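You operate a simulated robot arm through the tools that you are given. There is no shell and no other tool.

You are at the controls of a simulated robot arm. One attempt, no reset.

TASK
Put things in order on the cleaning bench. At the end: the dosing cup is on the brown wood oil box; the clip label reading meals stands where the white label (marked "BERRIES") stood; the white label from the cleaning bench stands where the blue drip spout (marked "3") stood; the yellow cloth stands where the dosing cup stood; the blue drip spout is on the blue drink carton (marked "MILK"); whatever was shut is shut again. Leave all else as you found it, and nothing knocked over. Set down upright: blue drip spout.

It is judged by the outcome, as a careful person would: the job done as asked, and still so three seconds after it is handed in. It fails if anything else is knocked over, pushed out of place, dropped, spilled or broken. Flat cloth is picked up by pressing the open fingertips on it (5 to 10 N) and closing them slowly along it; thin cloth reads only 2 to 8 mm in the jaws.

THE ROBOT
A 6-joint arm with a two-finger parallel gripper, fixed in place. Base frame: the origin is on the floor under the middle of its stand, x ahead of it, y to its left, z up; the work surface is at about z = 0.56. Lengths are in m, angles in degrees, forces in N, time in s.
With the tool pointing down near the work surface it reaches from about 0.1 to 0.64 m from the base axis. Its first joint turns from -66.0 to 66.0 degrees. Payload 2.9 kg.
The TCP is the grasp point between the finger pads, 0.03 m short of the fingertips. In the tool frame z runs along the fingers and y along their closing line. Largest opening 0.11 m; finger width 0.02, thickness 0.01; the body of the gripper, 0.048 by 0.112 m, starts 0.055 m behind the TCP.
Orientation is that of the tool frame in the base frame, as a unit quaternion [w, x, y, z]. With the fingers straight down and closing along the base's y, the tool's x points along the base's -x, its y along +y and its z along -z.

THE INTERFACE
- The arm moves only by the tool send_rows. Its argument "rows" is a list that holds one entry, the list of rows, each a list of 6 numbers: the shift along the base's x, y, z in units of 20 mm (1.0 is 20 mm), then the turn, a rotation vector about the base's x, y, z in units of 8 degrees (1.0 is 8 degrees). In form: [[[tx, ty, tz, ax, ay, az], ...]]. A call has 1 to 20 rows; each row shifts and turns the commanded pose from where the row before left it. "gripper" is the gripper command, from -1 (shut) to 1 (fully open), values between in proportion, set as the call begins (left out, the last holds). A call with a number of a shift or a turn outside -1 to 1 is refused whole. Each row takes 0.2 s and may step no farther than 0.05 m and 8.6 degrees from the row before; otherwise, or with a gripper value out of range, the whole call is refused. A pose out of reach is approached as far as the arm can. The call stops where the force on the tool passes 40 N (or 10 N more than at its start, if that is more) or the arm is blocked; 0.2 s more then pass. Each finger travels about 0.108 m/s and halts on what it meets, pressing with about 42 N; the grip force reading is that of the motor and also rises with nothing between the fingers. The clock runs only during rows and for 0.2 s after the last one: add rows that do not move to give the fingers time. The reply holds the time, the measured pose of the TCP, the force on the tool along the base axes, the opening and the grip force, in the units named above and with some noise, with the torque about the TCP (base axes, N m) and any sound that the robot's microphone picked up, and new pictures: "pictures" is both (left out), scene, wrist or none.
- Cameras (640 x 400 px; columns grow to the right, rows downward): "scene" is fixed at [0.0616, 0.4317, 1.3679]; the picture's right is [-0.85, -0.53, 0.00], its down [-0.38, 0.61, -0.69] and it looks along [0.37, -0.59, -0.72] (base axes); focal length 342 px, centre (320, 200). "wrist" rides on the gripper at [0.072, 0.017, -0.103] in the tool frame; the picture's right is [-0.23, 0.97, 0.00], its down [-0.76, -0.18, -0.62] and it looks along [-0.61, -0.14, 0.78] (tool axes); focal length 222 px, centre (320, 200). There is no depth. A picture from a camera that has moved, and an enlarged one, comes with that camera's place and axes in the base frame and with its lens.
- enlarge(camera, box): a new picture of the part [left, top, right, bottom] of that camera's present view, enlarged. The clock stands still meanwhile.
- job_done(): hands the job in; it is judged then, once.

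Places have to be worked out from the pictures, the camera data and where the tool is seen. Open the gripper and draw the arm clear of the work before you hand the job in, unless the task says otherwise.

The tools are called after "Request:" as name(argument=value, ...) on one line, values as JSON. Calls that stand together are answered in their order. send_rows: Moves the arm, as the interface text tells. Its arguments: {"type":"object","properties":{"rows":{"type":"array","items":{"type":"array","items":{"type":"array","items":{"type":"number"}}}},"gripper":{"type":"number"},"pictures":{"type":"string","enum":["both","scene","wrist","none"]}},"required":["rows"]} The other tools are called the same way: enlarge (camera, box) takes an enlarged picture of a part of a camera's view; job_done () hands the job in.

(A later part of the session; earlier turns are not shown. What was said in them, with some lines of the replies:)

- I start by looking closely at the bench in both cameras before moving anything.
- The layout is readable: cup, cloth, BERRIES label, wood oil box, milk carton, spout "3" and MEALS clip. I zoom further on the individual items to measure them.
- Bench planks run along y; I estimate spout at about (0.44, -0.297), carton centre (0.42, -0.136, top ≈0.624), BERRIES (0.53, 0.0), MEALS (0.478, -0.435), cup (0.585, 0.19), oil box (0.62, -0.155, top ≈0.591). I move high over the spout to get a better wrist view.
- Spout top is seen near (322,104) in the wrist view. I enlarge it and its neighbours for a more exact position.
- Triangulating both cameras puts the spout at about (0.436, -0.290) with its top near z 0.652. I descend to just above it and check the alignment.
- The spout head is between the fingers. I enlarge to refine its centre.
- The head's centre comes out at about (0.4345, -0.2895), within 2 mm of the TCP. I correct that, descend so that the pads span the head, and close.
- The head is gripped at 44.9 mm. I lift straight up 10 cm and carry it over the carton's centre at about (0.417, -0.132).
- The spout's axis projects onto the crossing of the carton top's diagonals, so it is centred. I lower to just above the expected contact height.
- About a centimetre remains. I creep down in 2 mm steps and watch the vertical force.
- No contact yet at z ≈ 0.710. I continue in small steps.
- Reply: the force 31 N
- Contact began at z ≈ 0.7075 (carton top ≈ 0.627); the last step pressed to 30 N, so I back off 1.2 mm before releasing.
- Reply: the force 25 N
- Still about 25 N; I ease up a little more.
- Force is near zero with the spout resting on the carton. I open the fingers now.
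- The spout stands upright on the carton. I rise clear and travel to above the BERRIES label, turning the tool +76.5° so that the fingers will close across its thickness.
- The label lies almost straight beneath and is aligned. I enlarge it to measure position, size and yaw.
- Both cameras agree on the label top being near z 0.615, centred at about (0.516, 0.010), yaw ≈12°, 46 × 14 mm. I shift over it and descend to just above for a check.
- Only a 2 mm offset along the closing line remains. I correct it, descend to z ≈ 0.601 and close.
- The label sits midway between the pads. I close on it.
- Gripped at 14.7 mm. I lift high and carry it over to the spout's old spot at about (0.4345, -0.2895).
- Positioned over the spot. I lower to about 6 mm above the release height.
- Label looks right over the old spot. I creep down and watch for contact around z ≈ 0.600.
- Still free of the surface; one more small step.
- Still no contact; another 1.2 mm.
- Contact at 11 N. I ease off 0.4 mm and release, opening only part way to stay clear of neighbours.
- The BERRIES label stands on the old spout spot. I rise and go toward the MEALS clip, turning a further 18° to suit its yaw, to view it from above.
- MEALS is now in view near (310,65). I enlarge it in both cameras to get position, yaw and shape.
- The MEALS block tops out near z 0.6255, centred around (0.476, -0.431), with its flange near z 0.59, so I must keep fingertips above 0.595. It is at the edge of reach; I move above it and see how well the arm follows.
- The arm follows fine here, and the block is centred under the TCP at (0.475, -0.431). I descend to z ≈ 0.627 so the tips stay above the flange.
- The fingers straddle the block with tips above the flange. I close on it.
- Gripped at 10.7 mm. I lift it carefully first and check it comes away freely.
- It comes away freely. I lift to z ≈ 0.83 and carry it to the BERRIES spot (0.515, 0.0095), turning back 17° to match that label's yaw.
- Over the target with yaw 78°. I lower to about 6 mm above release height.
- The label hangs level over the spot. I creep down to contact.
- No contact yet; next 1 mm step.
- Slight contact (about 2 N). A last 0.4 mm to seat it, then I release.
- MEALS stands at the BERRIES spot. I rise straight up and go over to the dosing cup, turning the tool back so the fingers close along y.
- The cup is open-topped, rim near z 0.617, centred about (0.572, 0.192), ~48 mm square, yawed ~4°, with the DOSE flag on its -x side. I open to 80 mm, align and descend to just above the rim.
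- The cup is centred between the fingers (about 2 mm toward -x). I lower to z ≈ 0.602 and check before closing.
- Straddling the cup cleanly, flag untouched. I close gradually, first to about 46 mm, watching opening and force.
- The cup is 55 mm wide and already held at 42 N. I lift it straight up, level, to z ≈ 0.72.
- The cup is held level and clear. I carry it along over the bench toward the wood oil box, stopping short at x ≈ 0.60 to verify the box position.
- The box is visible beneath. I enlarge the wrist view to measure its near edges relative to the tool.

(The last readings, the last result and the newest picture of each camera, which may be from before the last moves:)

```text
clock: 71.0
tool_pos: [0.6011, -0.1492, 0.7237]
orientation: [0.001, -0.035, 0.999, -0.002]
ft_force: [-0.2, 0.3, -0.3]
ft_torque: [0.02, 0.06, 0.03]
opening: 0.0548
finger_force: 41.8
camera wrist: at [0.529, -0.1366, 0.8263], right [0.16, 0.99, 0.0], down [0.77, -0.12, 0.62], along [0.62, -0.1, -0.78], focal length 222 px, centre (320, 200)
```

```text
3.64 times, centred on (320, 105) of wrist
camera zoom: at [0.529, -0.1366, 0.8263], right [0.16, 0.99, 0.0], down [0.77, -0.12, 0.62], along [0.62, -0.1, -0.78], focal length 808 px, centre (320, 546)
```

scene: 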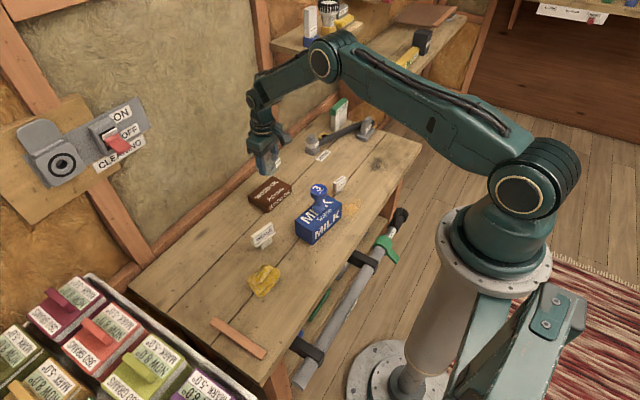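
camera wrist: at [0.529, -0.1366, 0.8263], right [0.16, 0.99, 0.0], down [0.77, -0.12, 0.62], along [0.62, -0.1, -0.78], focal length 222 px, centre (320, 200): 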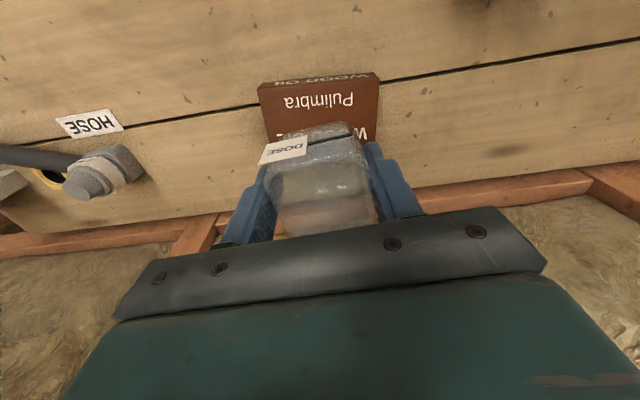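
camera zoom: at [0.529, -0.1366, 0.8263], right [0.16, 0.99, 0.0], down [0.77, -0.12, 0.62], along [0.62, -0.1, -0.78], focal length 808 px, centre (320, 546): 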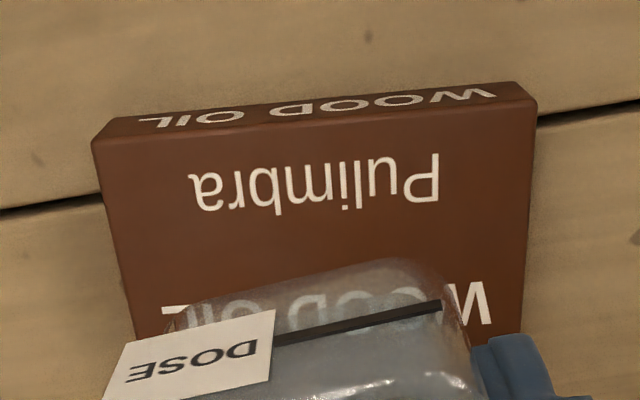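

The box's near edge runs from about (0.568, -0.203) to (0.579, -0.089), top near z 0.597, centre about (0.613, -0.148). I shift 1 cm out and lower to ~8 mm above it.

Request:
send_rows(rows=[[[0.24, 0.03, 0, 0, 0, 0], [0.24, 0.03, 0, 0, 0, 0], [0, 0, -0.8, 0, 0, 0], [0, 0, -1, 0, 0, 0], [0, 0, -1, 0, 0, 0], [0, 0, -0.8, 0, 0, 0], [0, 0, 0, 0, 0, 0]]])

Request:
enlarge(camera="scene", box=[220, 130, 320, 230])

```text
clock: 72.6
tool_pos: [0.6119, -0.1482, 0.6508]
orientation: [0.0, -0.034, 0.999, -0.001]
ft_force: [0.6, -0.5, -0.7]
ft_torque: [-0.01, 0.02, -0.02]
opening: 0.0547
finger_force: 42.2
camera wrist: at [0.539, -0.1349, 0.7533], right [0.16, 0.99, 0.0], down [0.77, -0.12, 0.62], along [0.62, -0.1, -0.78], focal length 222 px, centre (320, 200)
```

scene: 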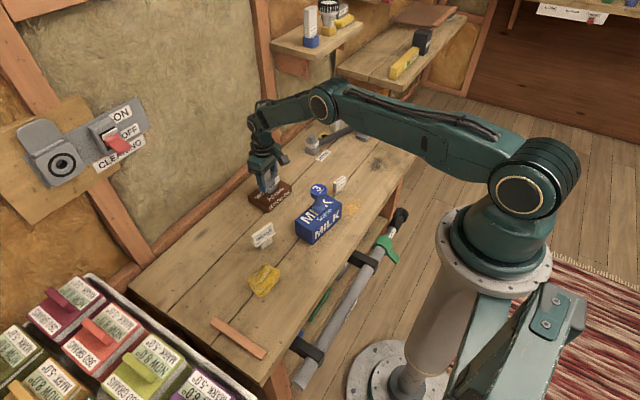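
wrist: 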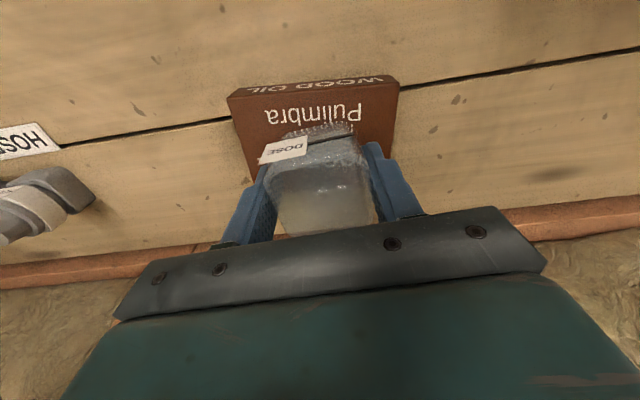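

```text
4.00 times, centred on (270, 180) of scene
camera zoom: at [0.0616, 0.4317, 1.3679], right [-0.85, -0.53, 0.0], down [-0.38, 0.61, -0.69], along [0.37, -0.59, -0.72], focal length 1370 px, centre (520, 280)
```

zoom: 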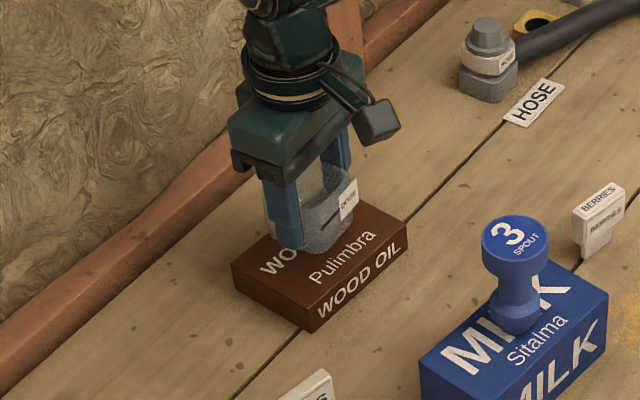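

The cup is well inside the box's top. I creep down to feel for contact.

Request:
send_rows(rows=[[[0, 0, -0.2, 0, 0, 0], [0, 0, 0, 0, 0, 0], [0, 0, 0, 0, 0, 0]]], pictures="none")

Request:
send_rows(rows=[[[0, 0, -0.1, 0, 0, 0], [0, 0, 0, 0, 0, 0], [0, 0, 0, 0, 0, 0]]], pictures="none")

```text
clock: 73.4
tool_pos: [0.6125, -0.146, 0.6464]
orientation: [0.0, -0.035, 0.999, -0.001]
ft_force: [0.8, 0.1, 0.2]
ft_torque: [0.01, 0.0, -0.01]
opening: 0.0551
finger_force: 42.4
```

```text
clock: 74.2
tool_pos: [0.6118, -0.1471, 0.6445]
orientation: [0.0, -0.035, 0.999, -0.001]
ft_force: [0.5, 0.6, -0.8]
ft_torque: [-0.01, 0.01, 0.01]
opening: 0.0547
finger_force: 41.5
```

No contact at 0.644; next 1.6 mm.

Request:
send_rows(rows=[[[0, 0, -0.08, 0, 0, 0], [0, 0, 0, 0, 0, 0], [0, 0, 0, 0, 0, 0]]], pictures="none")

```text
clock: 75.0
tool_pos: [0.6124, -0.148, 0.6416]
orientation: [0.0, -0.035, 0.999, -0.001]
ft_force: [0.3, -0.2, 0.7]
ft_torque: [0.0, -0.01, 0.0]
opening: 0.0552
finger_force: 42.2
```

Request:
send_rows(rows=[[[0, 0, -0.06, 0, 0, 0], [0, 0, 0, 0, 0, 0], [0, 0, 0, 0, 0, 0]]], pictures="none")

```text
clock: 75.8
tool_pos: [0.6115, -0.1473, 0.6402]
orientation: [0.0, -0.035, 0.999, -0.001]
ft_force: [0.1, 0.5, -0.8]
ft_torque: [0.03, -0.01, 0.0]
opening: 0.0548
finger_force: 41.7
```

Still free at 0.641; another 1.2 mm.

Request:
send_rows(rows=[[[0, 0, -0.06, 0, 0, 0], [0, 0, 0, 0, 0, 0], [0, 0, 0, 0, 0, 0]]], pictures="none")

```text
clock: 76.6
tool_pos: [0.6125, -0.1479, 0.6393]
orientation: [0.0, -0.034, 0.999, 0.0]
ft_force: [-1.0, -0.2, -1.3]
ft_torque: [-0.01, 0.04, 0.0]
opening: 0.0546
finger_force: 42.2
```

Request:
send_rows(rows=[[[0, 0, -0.06, 0, 0, 0], [0, 0, 0, 0, 0, 0], [0, 0, 0, 0, 0, 0]]], pictures="scene")

Request:
enlarge(camera="scene", box=[240, 160, 310, 220])

```text
clock: 77.4
tool_pos: [0.6116, -0.1477, 0.6393]
orientation: [0.0, -0.035, 0.999, -0.001]
ft_force: [0.4, -0.7, 0.0]
ft_torque: [0.01, 0.0, 0.0]
opening: 0.0551
finger_force: 42.2
```

scene: 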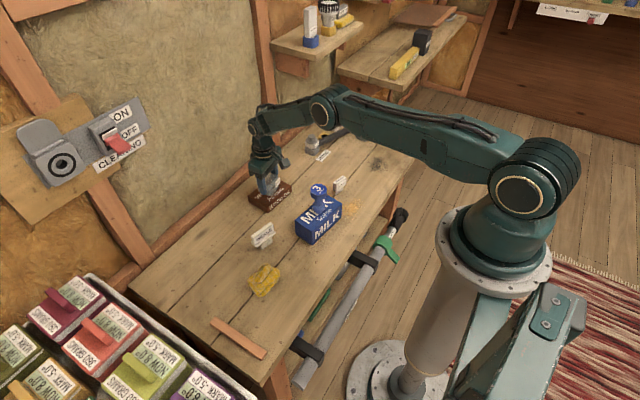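

```text
6.67 times, centred on (275, 190) of scene
camera zoom: at [0.0616, 0.4317, 1.3679], right [-0.85, -0.53, 0.0], down [-0.38, 0.61, -0.69], along [0.37, -0.59, -0.72], focal length 2283 px, centre (620, 267)
```

zoom: 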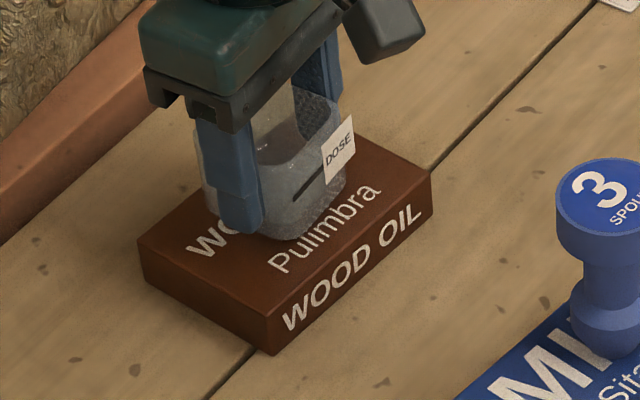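

Commanded height is now 0.639 and it is still free, so the box top is a little lower than thought. I continue in small steps.

Request:
send_rows(rows=[[[0, 0, -0.07, 0, 0, 0], [0, 0, 0, 0, 0, 0], [0, 0, 0, 0, 0, 0]]], pictures="none")

```text
clock: 78.2
tool_pos: [0.611, -0.1472, 0.6375]
orientation: [0.001, -0.035, 0.999, -0.001]
ft_force: [0.5, 0.7, 0.3]
ft_torque: [0.0, 0.02, 0.0]
opening: 0.0547
finger_force: 42.0
```

Request:
send_rows(rows=[[[0, 0, -0.07, 0, 0, 0], [0, 0, 0, 0, 0, 0], [0, 0, 0, 0, 0, 0]]], pictures="none")

```text
clock: 79.0
tool_pos: [0.6117, -0.1467, 0.6372]
orientation: [0.001, -0.035, 0.999, -0.001]
ft_force: [0.5, 0.0, -0.1]
ft_torque: [-0.02, -0.01, -0.02]
opening: 0.0547
finger_force: 42.0
```

Still free (≈0.636). Next step.

Request:
send_rows(rows=[[[0, 0, -0.07, 0, 0, 0], [0, 0, 0, 0, 0, 0], [0, 0, 0, 0, 0, 0]]], pictures="none")

```text
clock: 79.8
tool_pos: [0.6127, -0.1483, 0.6335]
orientation: [0.0, -0.036, 0.999, -0.001]
ft_force: [-0.7, -0.4, 0.2]
ft_torque: [0.04, 0.01, 0.04]
opening: 0.0548
finger_force: 42.4
```

Request:
send_rows(rows=[[[0, 0, -0.07, 0, 0, 0], [0, 0, 0, 0, 0, 0], [0, 0, 0, 0, 0, 0]]], pictures="none")

```text
clock: 80.6
tool_pos: [0.6125, -0.147, 0.6326]
orientation: [0.0, -0.035, 0.999, -0.001]
ft_force: [0.1, 0.8, 0.0]
ft_torque: [-0.01, 0.01, 0.01]
opening: 0.0549
finger_force: 42.0
```

Still free; continuing.

Request:
send_rows(rows=[[[0, 0, -0.06, 0, 0, 0], [0, 0, 0, 0, 0, 0], [0, 0, 0, 0, 0, 0]]], pictures="none")

```text
clock: 81.4
tool_pos: [0.6133, -0.1473, 0.6327]
orientation: [0.001, -0.035, 0.999, -0.001]
ft_force: [-1.5, -0.3, 6.6]
ft_torque: [0.11, 0.07, 0.03]
opening: 0.055
finger_force: 42.1
```

Contact at 6.6 N, cup seated on the box (top ≈ 0.590). I open the fingers.

Request:
send_rows(rows=[[[0, 0, 0, 0, 0, 0], [0, 0, 0, 0, 0, 0], [0, 0, 0, 0, 0, 0]]], gripper=0.45)

Request:
enlarge(camera="scene", box=[240, 160, 310, 220])

```text
clock: 82.2
tool_pos: [0.613, -0.1483, 0.632]
orientation: [0.0, -0.035, 0.999, -0.001]
ft_force: [0.7, 0.4, 0.6]
ft_torque: [-0.01, 0.02, -0.02]
opening: 0.0799
finger_force: 0.1
camera wrist: at [0.5388, -0.1354, 0.7352], right [0.16, 0.99, 0.0], down [0.77, -0.12, 0.62], along [0.62, -0.1, -0.78], focal length 222 px, centre (320, 200)
```

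scene: 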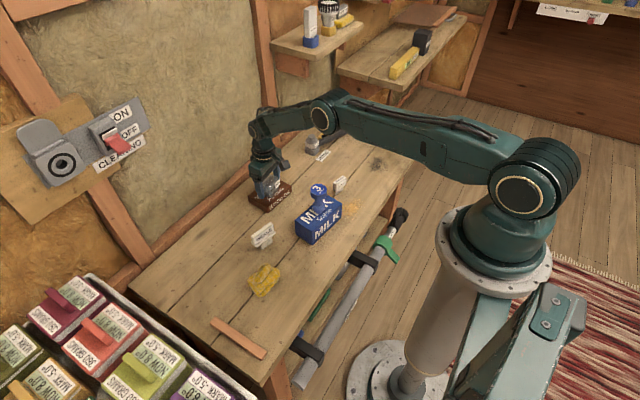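
wrist: 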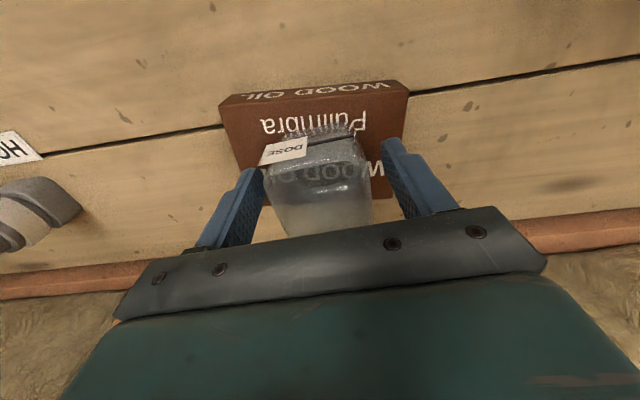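

```text
6.67 times, centred on (275, 190) of scene
camera zoom: at [0.0616, 0.4317, 1.3679], right [-0.85, -0.53, 0.0], down [-0.38, 0.61, -0.69], along [0.37, -0.59, -0.72], focal length 2283 px, centre (620, 267)
```

zoom: 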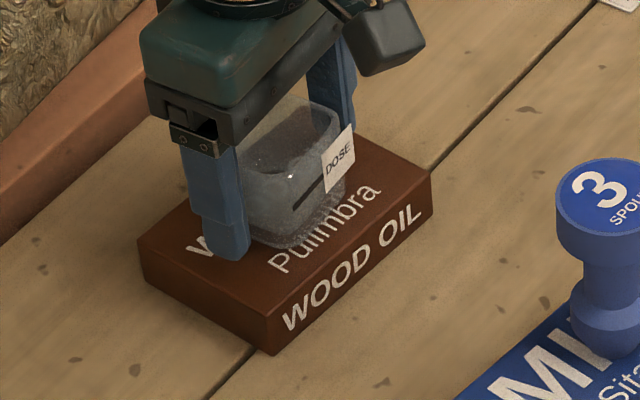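

Cup sits on the box. I rise straight up and move over to view the yellow cloth from above.

Request:
send_rows(rows=[[[0, 0, 0.5, 0, 0, 0], [0, 0, 1, 0, 0, 0], [0, 0, 1, 0, 0, 0], [0, 0, 1, 0, 0, 0], [0, 0, 1, 0, 0, 0], [0, 0, 1, 0, 0, 0], [0, 0, 1, 0, 0, 0], [0, 0.6, 1, 0, 0, 0], [-0.6, 1, 0.8, 0, 0, 0], [-0.7, 1, 0, 0, 0, -0.25], [-0.7, 1, 0, 0, 0, -0.25], [-0.7, 1, 0, 0, 0, 0], [-0.7, 1, 0, 0, 0, 0], [-0.7, 1, 0, 0, 0, 0], [-0.7, 1, 0, 0, 0, 0], [-0.7, 1, 0, 0, 0, 0], [-0.7, 1, 0, 0, 0, 0], [-0.7, 1, 0, 0, 0, 0], [-0.8, 1, 0, 0, 0, 0], [-0.8, 1, 0, 0, 0, 0]]])

Request:
enlarge(camera="wrist", box=[270, 40, 370, 140])

Request:
enlarge(camera="scene", box=[238, 255, 294, 305])

```text
clock: 86.4
tool_pos: [0.441, 0.1041, 0.7979]
orientation: [-0.001, 0.0, 1.0, 0.0]
ft_force: [0.0, 0.0, 0.6]
ft_torque: [0.01, -0.02, 0.0]
opening: 0.0797
finger_force: 0.0
camera wrist: at [0.369, 0.1208, 0.9006], right [0.23, 0.97, 0.0], down [0.76, -0.18, 0.62], along [0.61, -0.14, -0.78], focal length 222 px, centre (320, 200)
```

scene: 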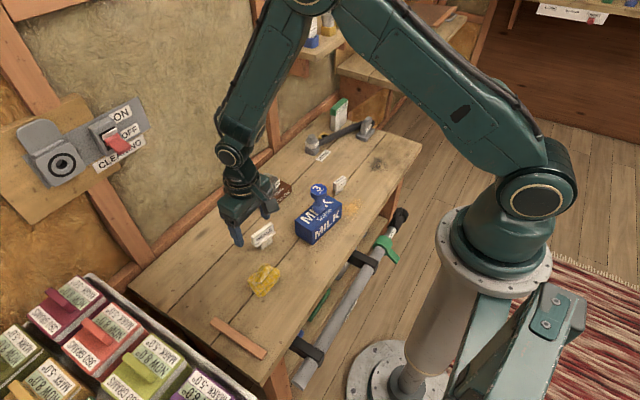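
wrist: 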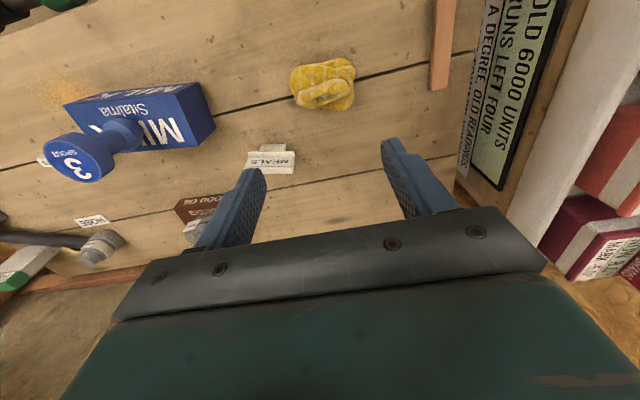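

```text
4.00 times, centred on (320, 90) of wrist
camera zoom: at [0.369, 0.1208, 0.9006], right [0.23, 0.97, 0.0], down [0.76, -0.18, 0.62], along [0.61, -0.14, -0.78], focal length 888 px, centre (320, 640)
```

zoom: 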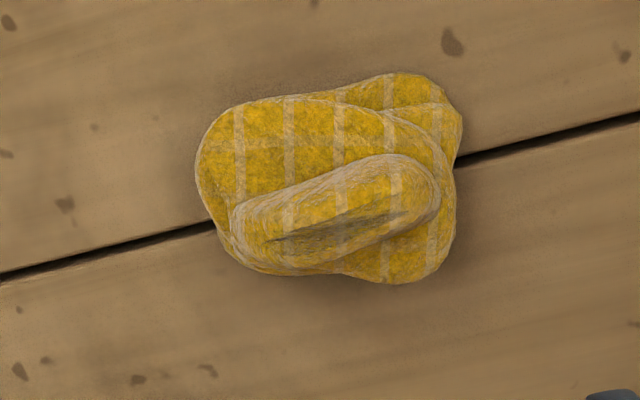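

```text
8.00 times, centred on (266, 280) of scene
camera zoom: at [0.0616, 0.4317, 1.3679], right [-0.85, -0.53, 0.0], down [-0.38, 0.61, -0.69], along [0.37, -0.59, -0.72], focal length 2739 px, centre (752, -440)
```

zoom: 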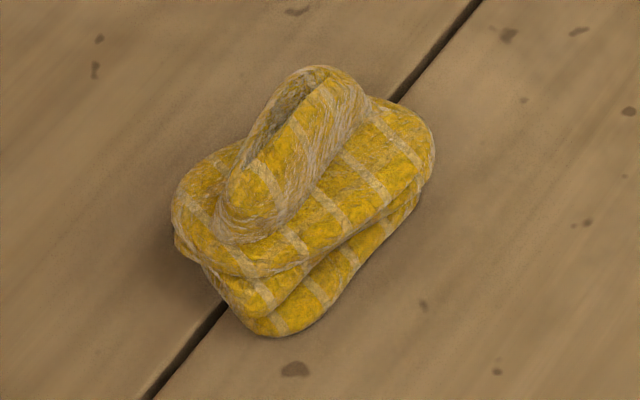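

The cloth is a lump ~53 mm wide in x (0.414–0.467), ~80 mm long in y, centre about (0.4405, 0.111), with a ridge top near z 0.608. I turn the tool ~87° so the fingers close across its narrow (x) side, and open fully.

Request:
send_rows(rows=[[[0, 0.1, 0, 0, 0, 0.99], [0, 0.1, 0, 0, 0, 0.99], [0, 0.1, 0, 0, 0, 0.99], [0, 0.05, 0, 0, 0, 0.99], [0, 0, -0.5, 0, 0, 0.99], [0, 0, -0.5, 0, 0, 0.99], [0, 0, -0.5, 0, 0, 0.99], [0, 0, -0.5, 0, 0, 0.99], [0, 0, -1, 0, 0, 0.99], [0, 0, -1, 0, 0, 0.99], [0, 0, -1, 0, 0, 0.99], [0, 0, 0, 0, 0, 0]]], gripper=1)

Request:
enlarge(camera="wrist", box=[240, 60, 400, 180])

Request:
enlarge(camera="scene", box=[220, 140, 360, 250])

```text
clock: 89.0
tool_pos: [0.4412, 0.1123, 0.6974]
orientation: [0.0, -0.69, 0.724, -0.001]
ft_force: [0.7, 0.3, 0.3]
ft_torque: [0.0, -0.03, 0.01]
opening: 0.1099
finger_force: 0.1
camera wrist: at [0.4217, 0.0403, 0.8008], right [-0.96, 0.27, 0.0], down [0.21, 0.75, 0.62], along [0.17, 0.6, -0.78], focal length 222 px, centre (320, 200)
```

scene: 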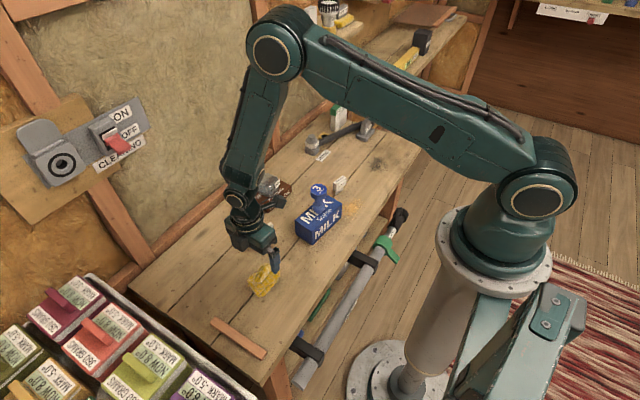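
wrist: 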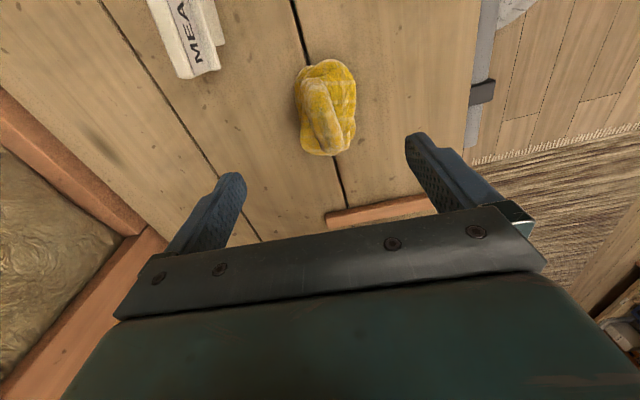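

```text
3.33 times, centred on (320, 120) of wrist
camera zoom: at [0.4217, 0.0403, 0.8008], right [-0.96, 0.27, 0.0], down [0.21, 0.75, 0.62], along [0.17, 0.6, -0.78], focal length 740 px, centre (320, 467)
```

zoom: 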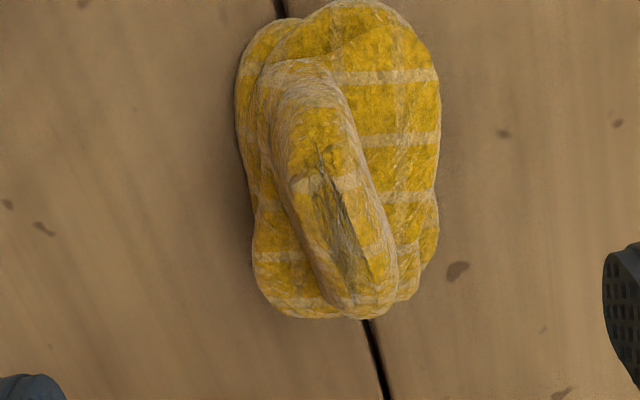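

```text
3.64 times, centred on (290, 195) of scene
camera zoom: at [0.0616, 0.4317, 1.3679], right [-0.85, -0.53, 0.0], down [-0.38, 0.61, -0.69], along [0.37, -0.59, -0.72], focal length 1245 px, centre (429, 218)
```

zoom: 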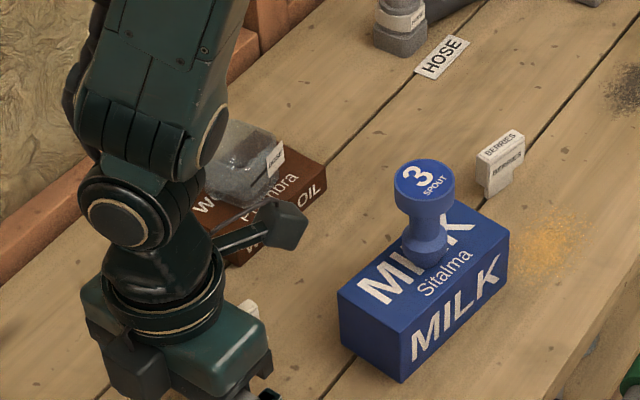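

The cloth's centre is nearer (0.435, 0.110) and its base is yawed about -10°, so I correct position and turn back 7°, then descend with the fingers wide around it.

Request:
send_rows(rows=[[[-0.16, -0.06, 0, 0, 0, -0.45], [-0.15, -0.06, 0, 0, 0, -0.45], [0, 0, -1, 0, 0, 0], [0, 0, -1, 0, 0, 0], [0, 0, -1, 0, 0, 0], [0, 0, 0, 0, 0, 0]]])

Request:
enlarge(camera="wrist", box=[200, 80, 440, 240])

```text
clock: 90.4
tool_pos: [0.4347, 0.1089, 0.637]
orientation: [0.001, -0.642, 0.767, -0.001]
ft_force: [-0.5, -0.5, 0.1]
ft_torque: [-0.01, 0.01, 0.01]
opening: 0.11
finger_force: 0.1
camera wrist: at [0.4062, 0.0406, 0.7407], right [-0.92, 0.39, 0.0], down [0.31, 0.72, 0.62], along [0.25, 0.57, -0.78], focal length 222 px, centre (320, 200)
```

scene: 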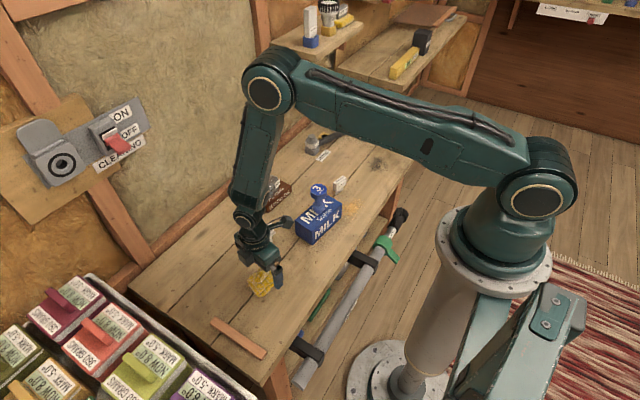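
wrist: 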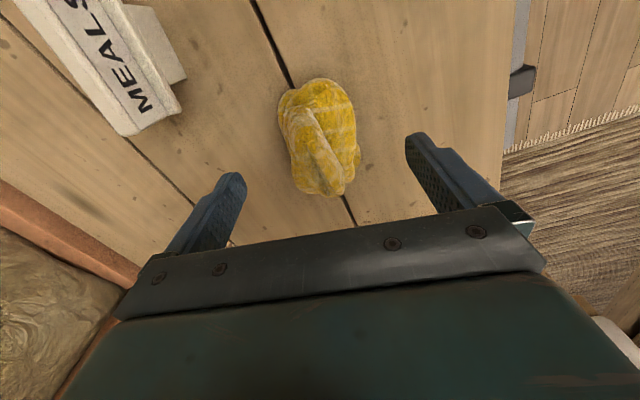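

```text
2.50 times, centred on (320, 160) of wrist
camera zoom: at [0.4062, 0.0406, 0.7407], right [-0.92, 0.39, 0.0], down [0.31, 0.72, 0.62], along [0.25, 0.57, -0.78], focal length 555 px, centre (320, 300)
```

zoom: 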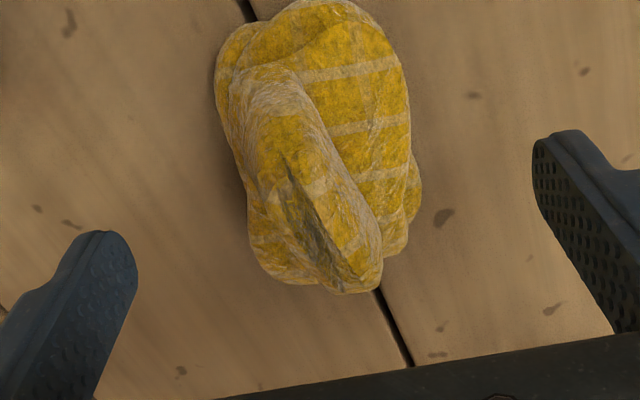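

The cloth is centred between the open fingers (2 mm correction). I descend the last 4 cm so the tips are ~8 mm above the bench.

Request:
send_rows(rows=[[[-0.1, 0, -1, 0, 0, 0], [0, 0, -1, 0, 0, 0], [0, 0, 0, 0, 0, 0]]])

Request:
enlarge(camera="scene", box=[215, 220, 315, 310])

```text
clock: 91.2
tool_pos: [0.4333, 0.1087, 0.5983]
orientation: [0.001, -0.642, 0.767, -0.001]
ft_force: [-0.1, 0.1, -0.6]
ft_torque: [0.0, 0.03, 0.0]
opening: 0.1101
finger_force: 0.1
camera wrist: at [0.4035, 0.0406, 0.702], right [-0.92, 0.39, 0.0], down [0.31, 0.72, 0.62], along [0.25, 0.57, -0.78], focal length 222 px, centre (320, 200)
```

scene: 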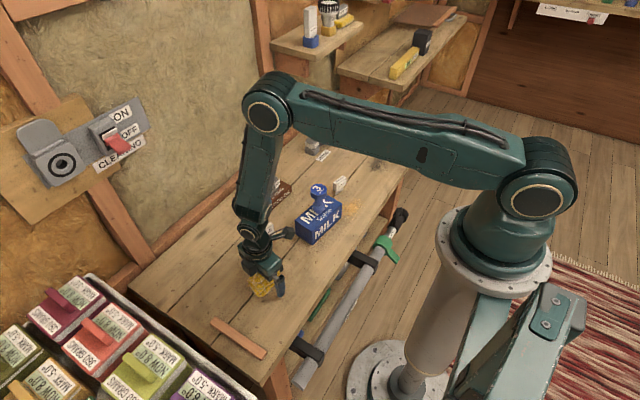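
wrist: 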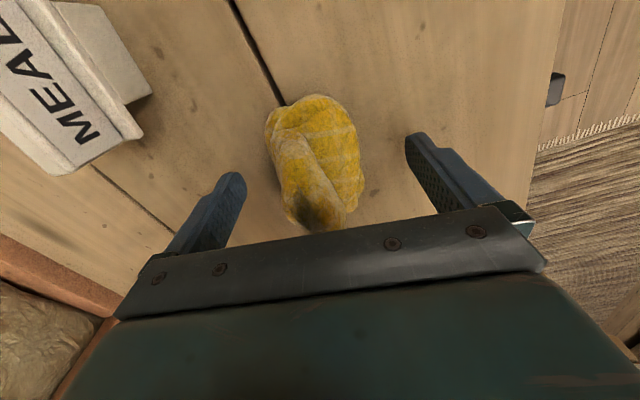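

```text
4.44 times, centred on (265, 265) of scene
camera zoom: at [0.0616, 0.4317, 1.3679], right [-0.85, -0.53, 0.0], down [-0.38, 0.61, -0.69], along [0.37, -0.59, -0.72], focal length 1522 px, centre (564, -89)
```

zoom: 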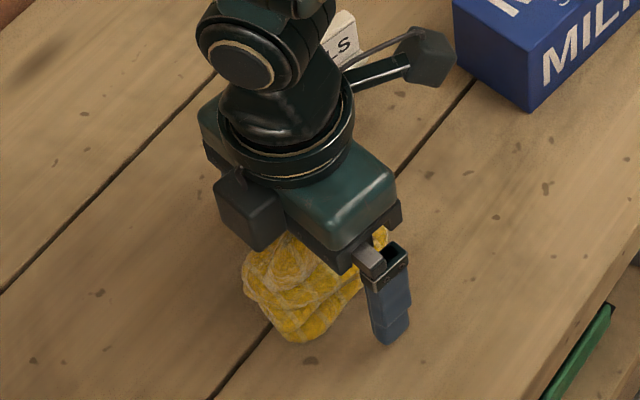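

Ready around the cloth. I close gradually, first to 60 mm.

Request:
send_rows(rows=[[[0, 0, 0, 0, 0, 0], [0, 0, 0, 0, 0, 0]]], gripper=0.1, pictures="none")

Request:
send_rows(rows=[[[0, 0, 0, 0, 0, 0], [0, 0, 0, 0, 0, 0]]], gripper=-0.1, pictures="none")

Request:
send_rows(rows=[[[0, 0, 0, 0, 0, 0], [0, 0, 0, 0, 0, 0]]], gripper=-0.25)

```text
clock: 91.8
tool_pos: [0.4333, 0.1079, 0.6]
orientation: [0.001, -0.642, 0.766, -0.001]
ft_force: [-0.4, 0.1, -1.1]
ft_torque: [0.0, -0.01, -0.02]
opening: 0.0604
finger_force: 0.2
```

```text
clock: 92.4
tool_pos: [0.4319, 0.1086, 0.5993]
orientation: [0.0, -0.641, 0.767, -0.001]
ft_force: [0.3, -0.7, -0.8]
ft_torque: [0.06, 0.01, 0.01]
opening: 0.0502
finger_force: 0.7
```

```text
clock: 93.0
tool_pos: [0.4327, 0.1087, 0.5988]
orientation: [0.0, -0.642, 0.767, -0.001]
ft_force: [0.3, -1.1, 0.1]
ft_torque: [-0.01, 0.0, -0.02]
opening: 0.048
finger_force: 42.2
camera wrist: at [0.4035, 0.0405, 0.7022], right [-0.92, 0.39, 0.0], down [0.31, 0.72, 0.62], along [0.25, 0.57, -0.78], focal length 222 px, centre (320, 200)
```

scene: 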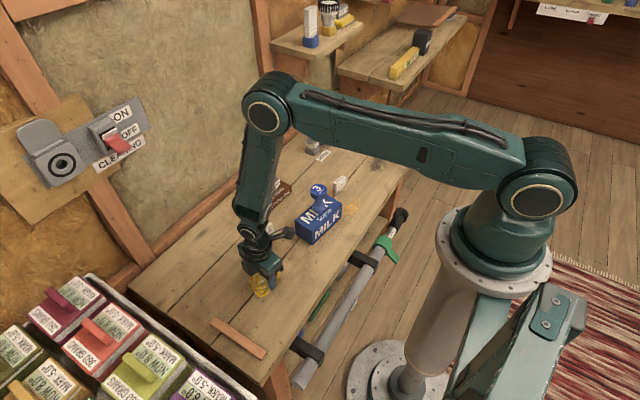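
wrist: 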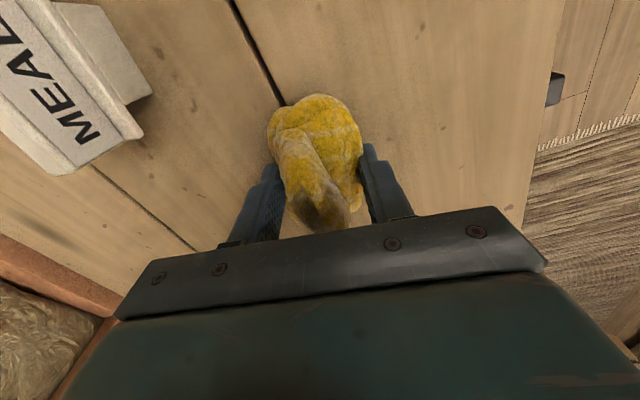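

The lump is firm at 48 mm with 42 N. I lift 2 cm slowly and check it comes along.

Request:
send_rows(rows=[[[0, 0, 0.2, 0, 0, 0], [0, 0, 0.4, 0, 0, 0], [0, 0, 0.4, 0, 0, 0], [0, 0, 0, 0, 0, 0]]], gripper=-0.5)

Request:
enlarge(camera="scene", box=[215, 220, 315, 310])

```text
clock: 94.0
tool_pos: [0.4341, 0.1095, 0.618]
orientation: [0.0, -0.642, 0.766, 0.0]
ft_force: [0.3, 0.5, -0.1]
ft_torque: [0.02, 0.04, 0.01]
opening: 0.048
finger_force: 41.9
camera wrist: at [0.4042, 0.0408, 0.722], right [-0.92, 0.39, 0.0], down [0.31, 0.72, 0.62], along [0.25, 0.57, -0.78], focal length 222 px, centre (320, 200)
```

scene: 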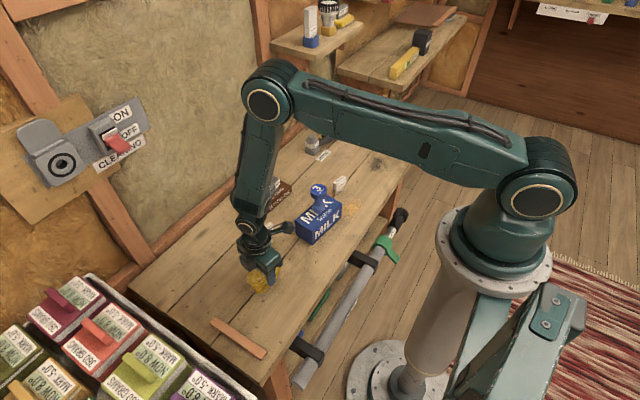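
wrist: 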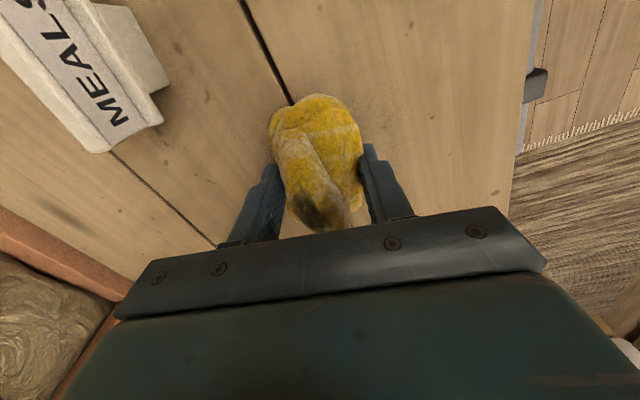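

```text
4.44 times, centred on (265, 265) of scene
camera zoom: at [0.0616, 0.4317, 1.3679], right [-0.85, -0.53, 0.0], down [-0.38, 0.61, -0.69], along [0.37, -0.59, -0.72], focal length 1522 px, centre (564, -89)
```

zoom: 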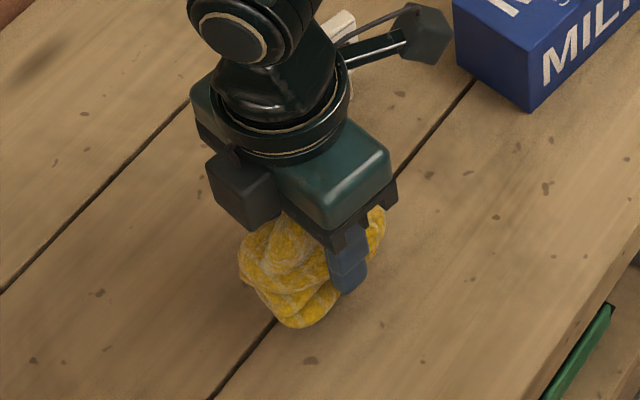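

The cloth is held securely. I lift on and carry it to the cup's old spot (0.571, 0.191).

Request:
send_rows(rows=[[[0, 0, 0.8, 0, 0, 0], [0, 0, 1, 0, 0, 0], [0, 0, 1, 0, 0, 0], [0, 0, 1, 0, 0, 0], [0.6, 0.4, 0, 0, 0, 0], [0.9, 0.53, 0, 0, 0, 0], [0.9, 0.53, 0, 0, 0, 0], [0.9, 0.53, 0, 0, 0, 0], [0.9, 0.53, 0, 0, 0, 0], [0.9, 0.53, 0, 0, 0, 0], [0.9, 0.53, 0, 0, 0, 0], [0.88, 0.53, 0, 0, 0, 0], [0, 0, 0, 0, 0, 0]]])

```text
clock: 96.8
tool_pos: [0.5705, 0.1924, 0.6926]
orientation: [0.001, -0.642, 0.767, -0.001]
ft_force: [0.0, 0.8, -1.0]
ft_torque: [-0.01, 0.02, 0.0]
opening: 0.0483
finger_force: 41.9
camera wrist: at [0.5411, 0.1234, 0.7965], right [-0.92, 0.39, 0.0], down [0.31, 0.72, 0.62], along [0.25, 0.57, -0.78], focal length 222 px, centre (320, 200)
```

scene: 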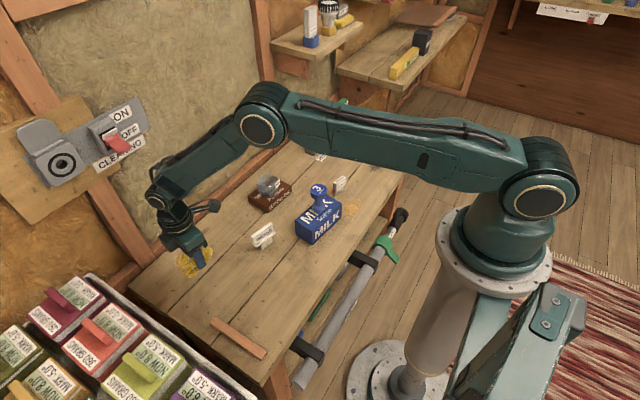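
wrist: 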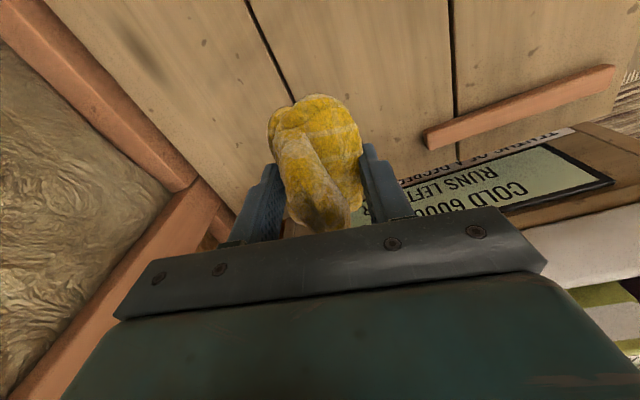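

Over the cup's old spot. I lower to about 6 mm above the bench.

Request:
send_rows(rows=[[[0, 0, -1, 0, 0, 0], [0, 0, -1, 0, 0, 0], [0, 0, -1, 0, 0, 0], [0, 0, -0.9, 0, 0, 0], [0, 0, -0.6, 0, 0, 0], [0, 0, 0, 0, 0, 0]]])

Request:
enlarge(camera="scene", box=[150, 210, 250, 300])

```text
clock: 98.2
tool_pos: [0.5725, 0.1914, 0.6044]
orientation: [0.001, -0.642, 0.767, 0.0]
ft_force: [0.6, -1.3, -0.4]
ft_torque: [0.02, -0.01, 0.01]
opening: 0.0481
finger_force: 41.9
camera wrist: at [0.5423, 0.1232, 0.707], right [-0.92, 0.39, 0.0], down [0.31, 0.72, 0.62], along [0.25, 0.57, -0.78], focal length 222 px, centre (320, 200)
```

scene: 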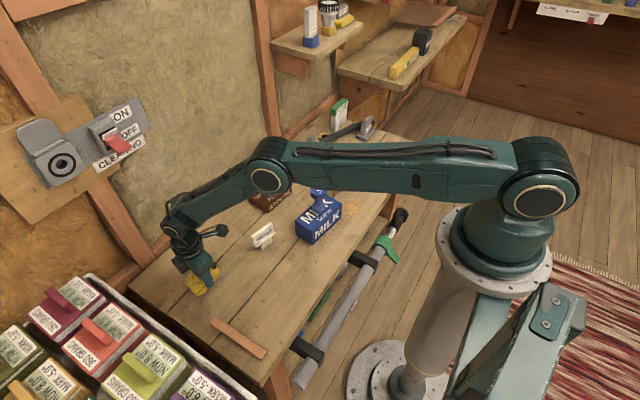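
wrist: 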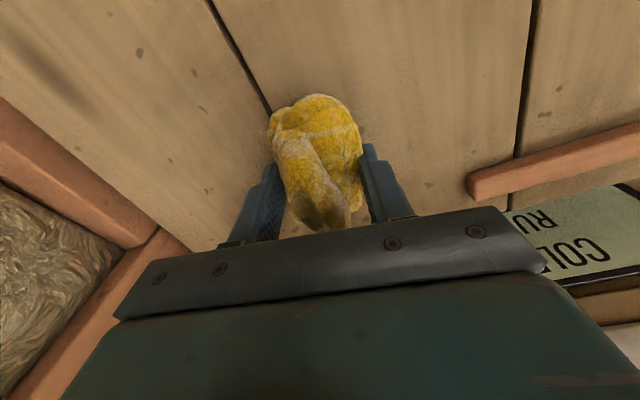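

```text
4.44 times, centred on (200, 255) of scene
camera zoom: at [0.0616, 0.4317, 1.3679], right [-0.85, -0.53, 0.0], down [-0.38, 0.61, -0.69], along [0.37, -0.59, -0.72], focal length 1522 px, centre (853, -44)
```

zoom: 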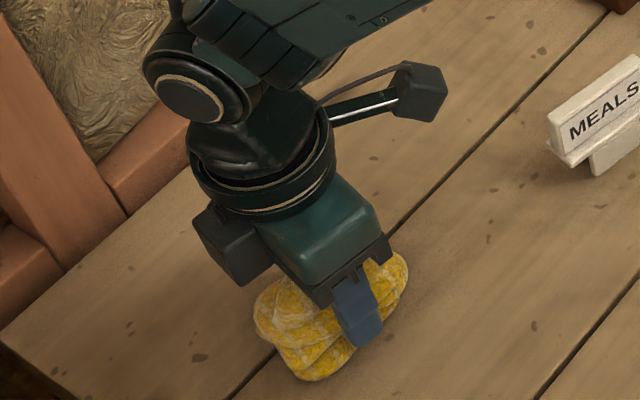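

Close to the surface now. I creep down to contact (expected near z 0.598).

Request:
send_rows(rows=[[[0, 0, -0.2, 0, 0, 0], [0, 0, 0, 0, 0, 0], [0, 0, 0, 0, 0, 0]]], pictures="none")

Request:
send_rows(rows=[[[0, 0, -0.06, 0, 0, 0], [0, 0, 0, 0, 0, 0], [0, 0, 0, 0, 0, 0]]], pictures="none")

```text
clock: 99.0
tool_pos: [0.5715, 0.1909, 0.5994]
orientation: [0.001, -0.642, 0.767, -0.001]
ft_force: [0.3, 0.3, 0.5]
ft_torque: [0.02, -0.02, 0.0]
opening: 0.0482
finger_force: 41.9
```

```text
clock: 99.8
tool_pos: [0.5721, 0.1898, 0.5974]
orientation: [0.001, -0.642, 0.767, 0.0]
ft_force: [-1.4, -3.2, 6.7]
ft_torque: [-0.13, 0.07, -0.02]
opening: 0.0482
finger_force: 42.2
```

Contact at 6.7 N. I release the cloth by opening the fingers.

Request:
send_rows(rows=[[[0, 0, 0, 0, 0, 0], [0, 0, 0, 0, 0, 0], [0, 0, 0, 0, 0, 0]]], gripper=0.7)

Request:
send_rows(rows=[[[0, 0, 0.5, 0, 0, 0], [0, 0, 1, 0, 0, 0], [0, 0, 1, 0, 0, 0], [0, 0, 1, 0, 0, 0], [0, 0, 1, 0, 0, 0], [0, 0, 1, 0, 0, 0], [0, 0, 1, 0, 0, 0], [0, 0, 1, 0, 0, 0], [0, 0, 1, 0, 0, 0], [0, 0, 1, 0, 0, 0], [0, 0, 0, 0, 0, 0]]])

```text
clock: 100.6
tool_pos: [0.5713, 0.1916, 0.599]
orientation: [0.0, -0.642, 0.766, -0.001]
ft_force: [-0.5, 0.5, 0.1]
ft_torque: [0.01, 0.01, 0.0]
opening: 0.0934
finger_force: 0.1
camera wrist: at [0.5419, 0.123, 0.7016], right [-0.92, 0.39, 0.0], down [0.31, 0.72, 0.62], along [0.25, 0.57, -0.78], focal length 222 px, centre (320, 200)
```

scene: 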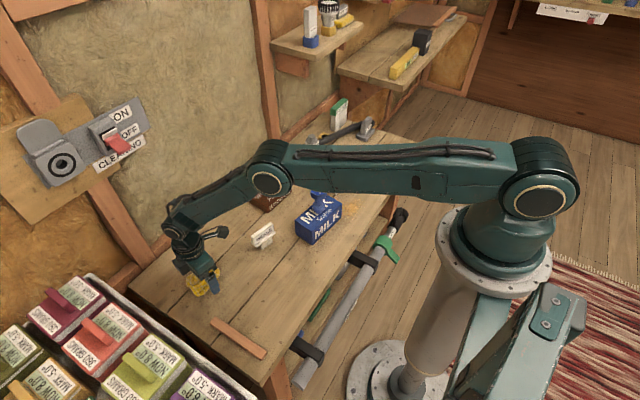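
wrist: 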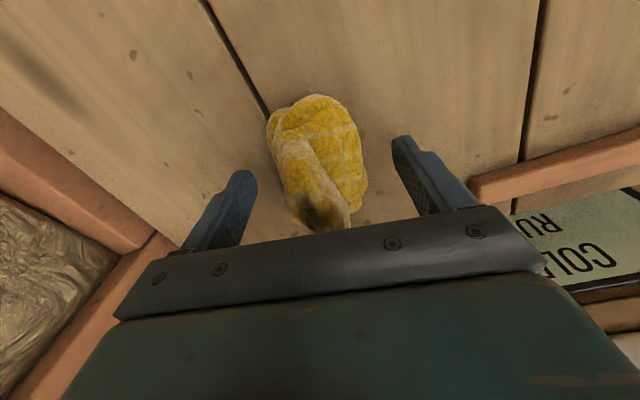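

```text
clock: 103.0
tool_pos: [0.5727, 0.1914, 0.7896]
orientation: [0.001, -0.642, 0.767, -0.001]
ft_force: [1.6, -0.9, -1.1]
ft_torque: [-0.01, 0.02, -0.03]
opening: 0.0934
finger_force: 0.1
camera wrist: at [0.5422, 0.1236, 0.8934], right [-0.92, 0.39, 0.0], down [0.31, 0.72, 0.62], along [0.25, 0.57, -0.78], focal length 222 px, centre (320, 200)
```

scene: 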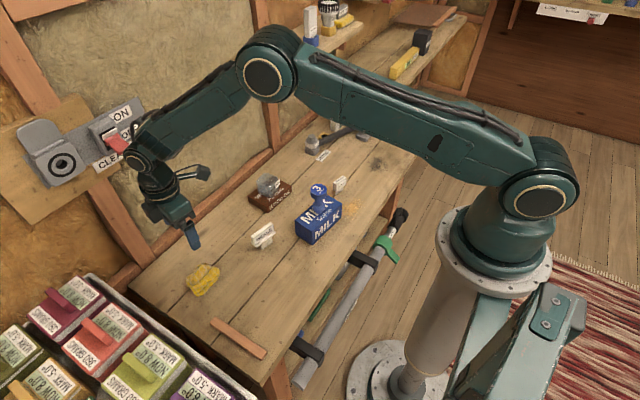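
wrist: 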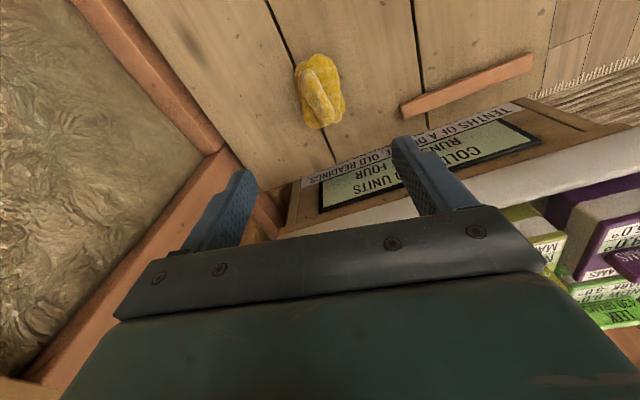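

All five items are placed. I retract the arm back toward its start pose, clear of the bench, and then check everything.

Request:
send_rows(rows=[[[-0.6, -0.4, 0.8, 0, 0, -0.95], [-0.6, -0.7, 0.8, 0, 0, -0.95], [-0.6, -0.7, 0.8, 0, 0, -0.95], [-0.6, -0.7, 0.8, 0, 0, -0.95], [-0.6, -0.7, 0.7, 0, 0, -0.95], [-0.6, -0.7, 0.7, 0, 0, -0.95], [-0.5, -0.7, 0, 0, 0, -0.95], [0, -0.7, 0, 0, 0, -0.95], [0, -0.7, 0, 0, 0, -0.95], [0, 0, 0, 0, 0, -0.95], [0, 0, 0, 0, 0, -0.5], [0, 0, 0, 0, 0, 0]]])

Request:
enlarge(camera="scene", box=[160, 150, 380, 310])

Request:
enlarge(camera="scene", box=[230, 160, 310, 260])

Request:
enlarge(camera="scene", box=[290, 100, 410, 200])

Request:
enlarge(camera="scene", box=[0, 70, 240, 220])

Request:
enlarge(camera="scene", box=[160, 240, 260, 310])

```text
clock: 105.6
tool_pos: [0.4899, 0.0707, 0.8809]
orientation: [0.0, 0.001, 1.0, -0.001]
ft_force: [-0.4, -0.2, 0.2]
ft_torque: [0.0, -0.01, 0.02]
opening: 0.0935
finger_force: 0.0
camera wrist: at [0.4171, 0.0881, 0.9844], right [0.23, 0.97, 0.0], down [0.76, -0.18, 0.62], along [0.61, -0.14, -0.78], focal length 222 px, centre (320, 200)
```

scene: 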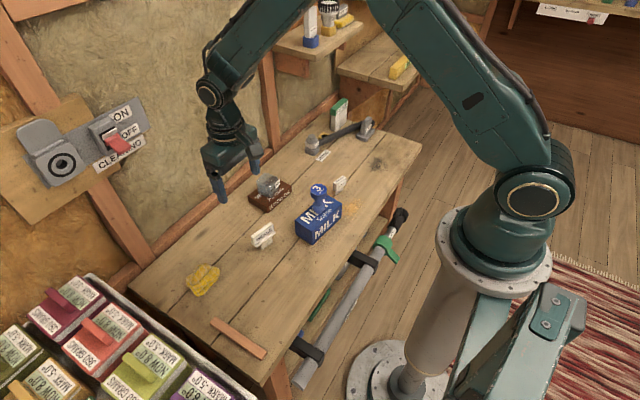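
wrist: 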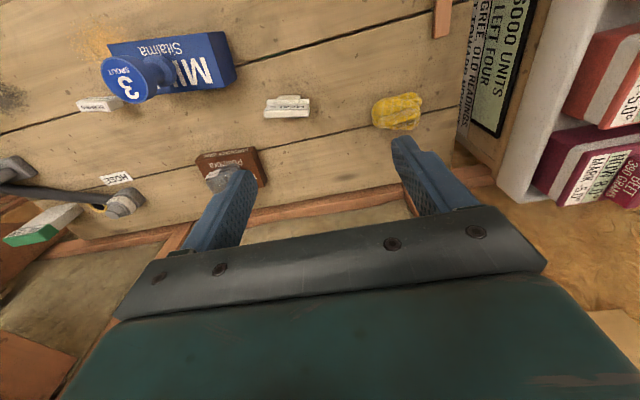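

```text
2.50 times, centred on (270, 230) of scene
camera zoom: at [0.0616, 0.4317, 1.3679], right [-0.85, -0.53, 0.0], down [-0.38, 0.61, -0.69], along [0.37, -0.59, -0.72], focal length 856 px, centre (445, 125)
```

zoom: 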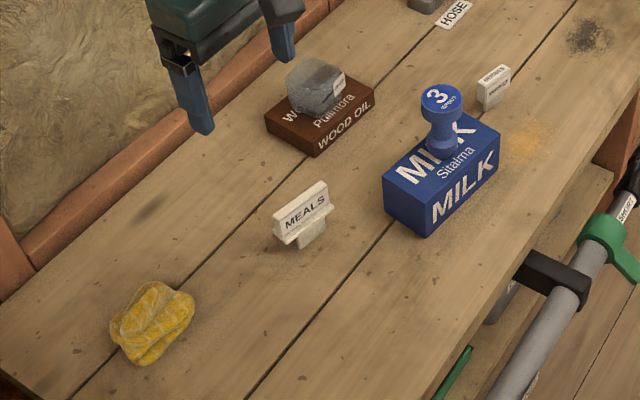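

```text
4.00 times, centred on (270, 210) of scene
camera zoom: at [0.0616, 0.4317, 1.3679], right [-0.85, -0.53, 0.0], down [-0.38, 0.61, -0.69], along [0.37, -0.59, -0.72], focal length 1370 px, centre (520, 160)
```

zoom: 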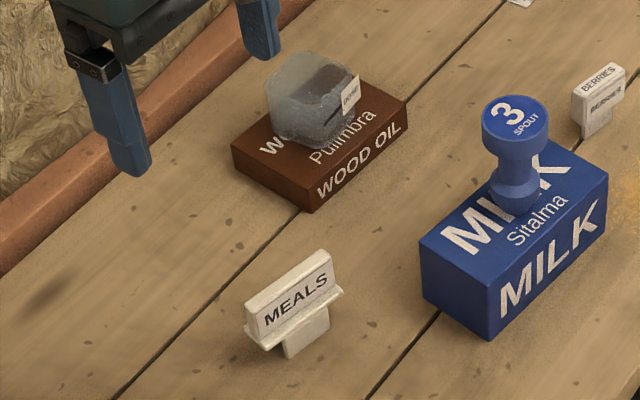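

```text
4.00 times, centred on (350, 150) of scene
camera zoom: at [0.0616, 0.4317, 1.3679], right [-0.85, -0.53, 0.0], down [-0.38, 0.61, -0.69], along [0.37, -0.59, -0.72], focal length 1370 px, centre (200, 400)
```

zoom: 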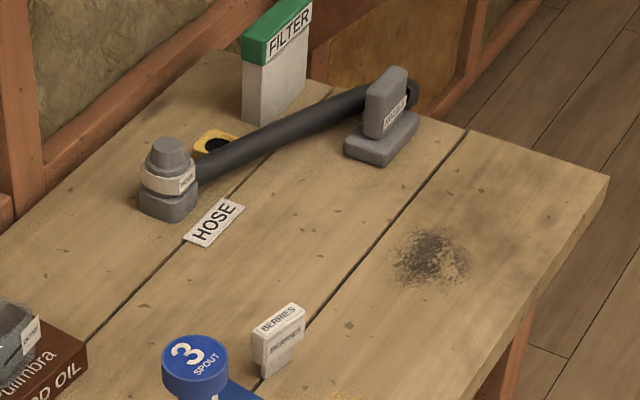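

```text
2.67 times, centred on (120, 145) of scene
camera zoom: at [0.0616, 0.4317, 1.3679], right [-0.85, -0.53, 0.0], down [-0.38, 0.61, -0.69], along [0.37, -0.59, -0.72], focal length 913 px, centre (853, 347)
```

zoom: 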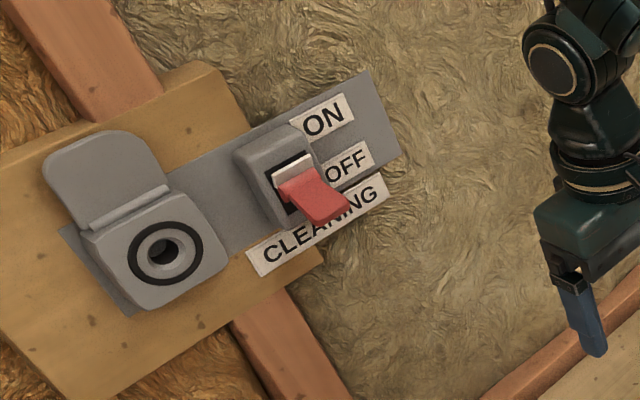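

```text
5.71 times, centred on (210, 275) of scene
camera zoom: at [0.0616, 0.4317, 1.3679], right [-0.85, -0.53, 0.0], down [-0.38, 0.61, -0.69], along [0.37, -0.59, -0.72], focal length 1957 px, centre (949, -229)
```

zoom: 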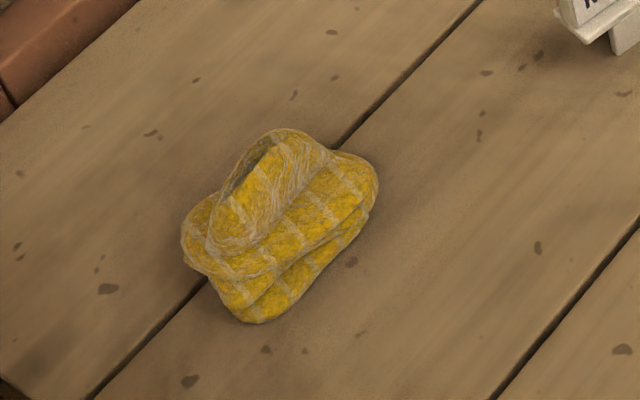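

Everything checks out. The spout stands upright on the milk carton, BERRIES is on the spout's old spot, and MEALS is on the BERRIES spot. The cup is on the oil box, the cloth is on the cup's old spot, and the carton, oil box and wall fittings look unchanged. Nothing was opened, so there is nothing to shut again. The gripper is open and clear, so I hand in.

Request:
job_done()

```text
The job is handed in.
```

I finished the job and handed it in. In my last check of the pictures, everything was where you asked, though I haven't seen a verdict:

- **Blue drip spout ("3"):** it stands upright in the middle of the milk carton. While setting it down I briefly pressed with about 30 N, then eased off before letting go. The carton didn't move.
- **White label (BERRIES):** it stands where the spout stood.
- **Clip label (MEALS):** it stands where the BERRIES label stood, turned to the same angle.
- **Dosing cup:** it sits level on the wood oil box, with its DOSE flag still in place.
- **Yellow cloth:** it sits where the dosing cup stood.

I opened nothing, so nothing needed shutting. Nothing was knocked over, and the switch, socket cover, hose and filter look as they did at the start. The gripper is open and the arm is back near its starting position, clear of the bench.
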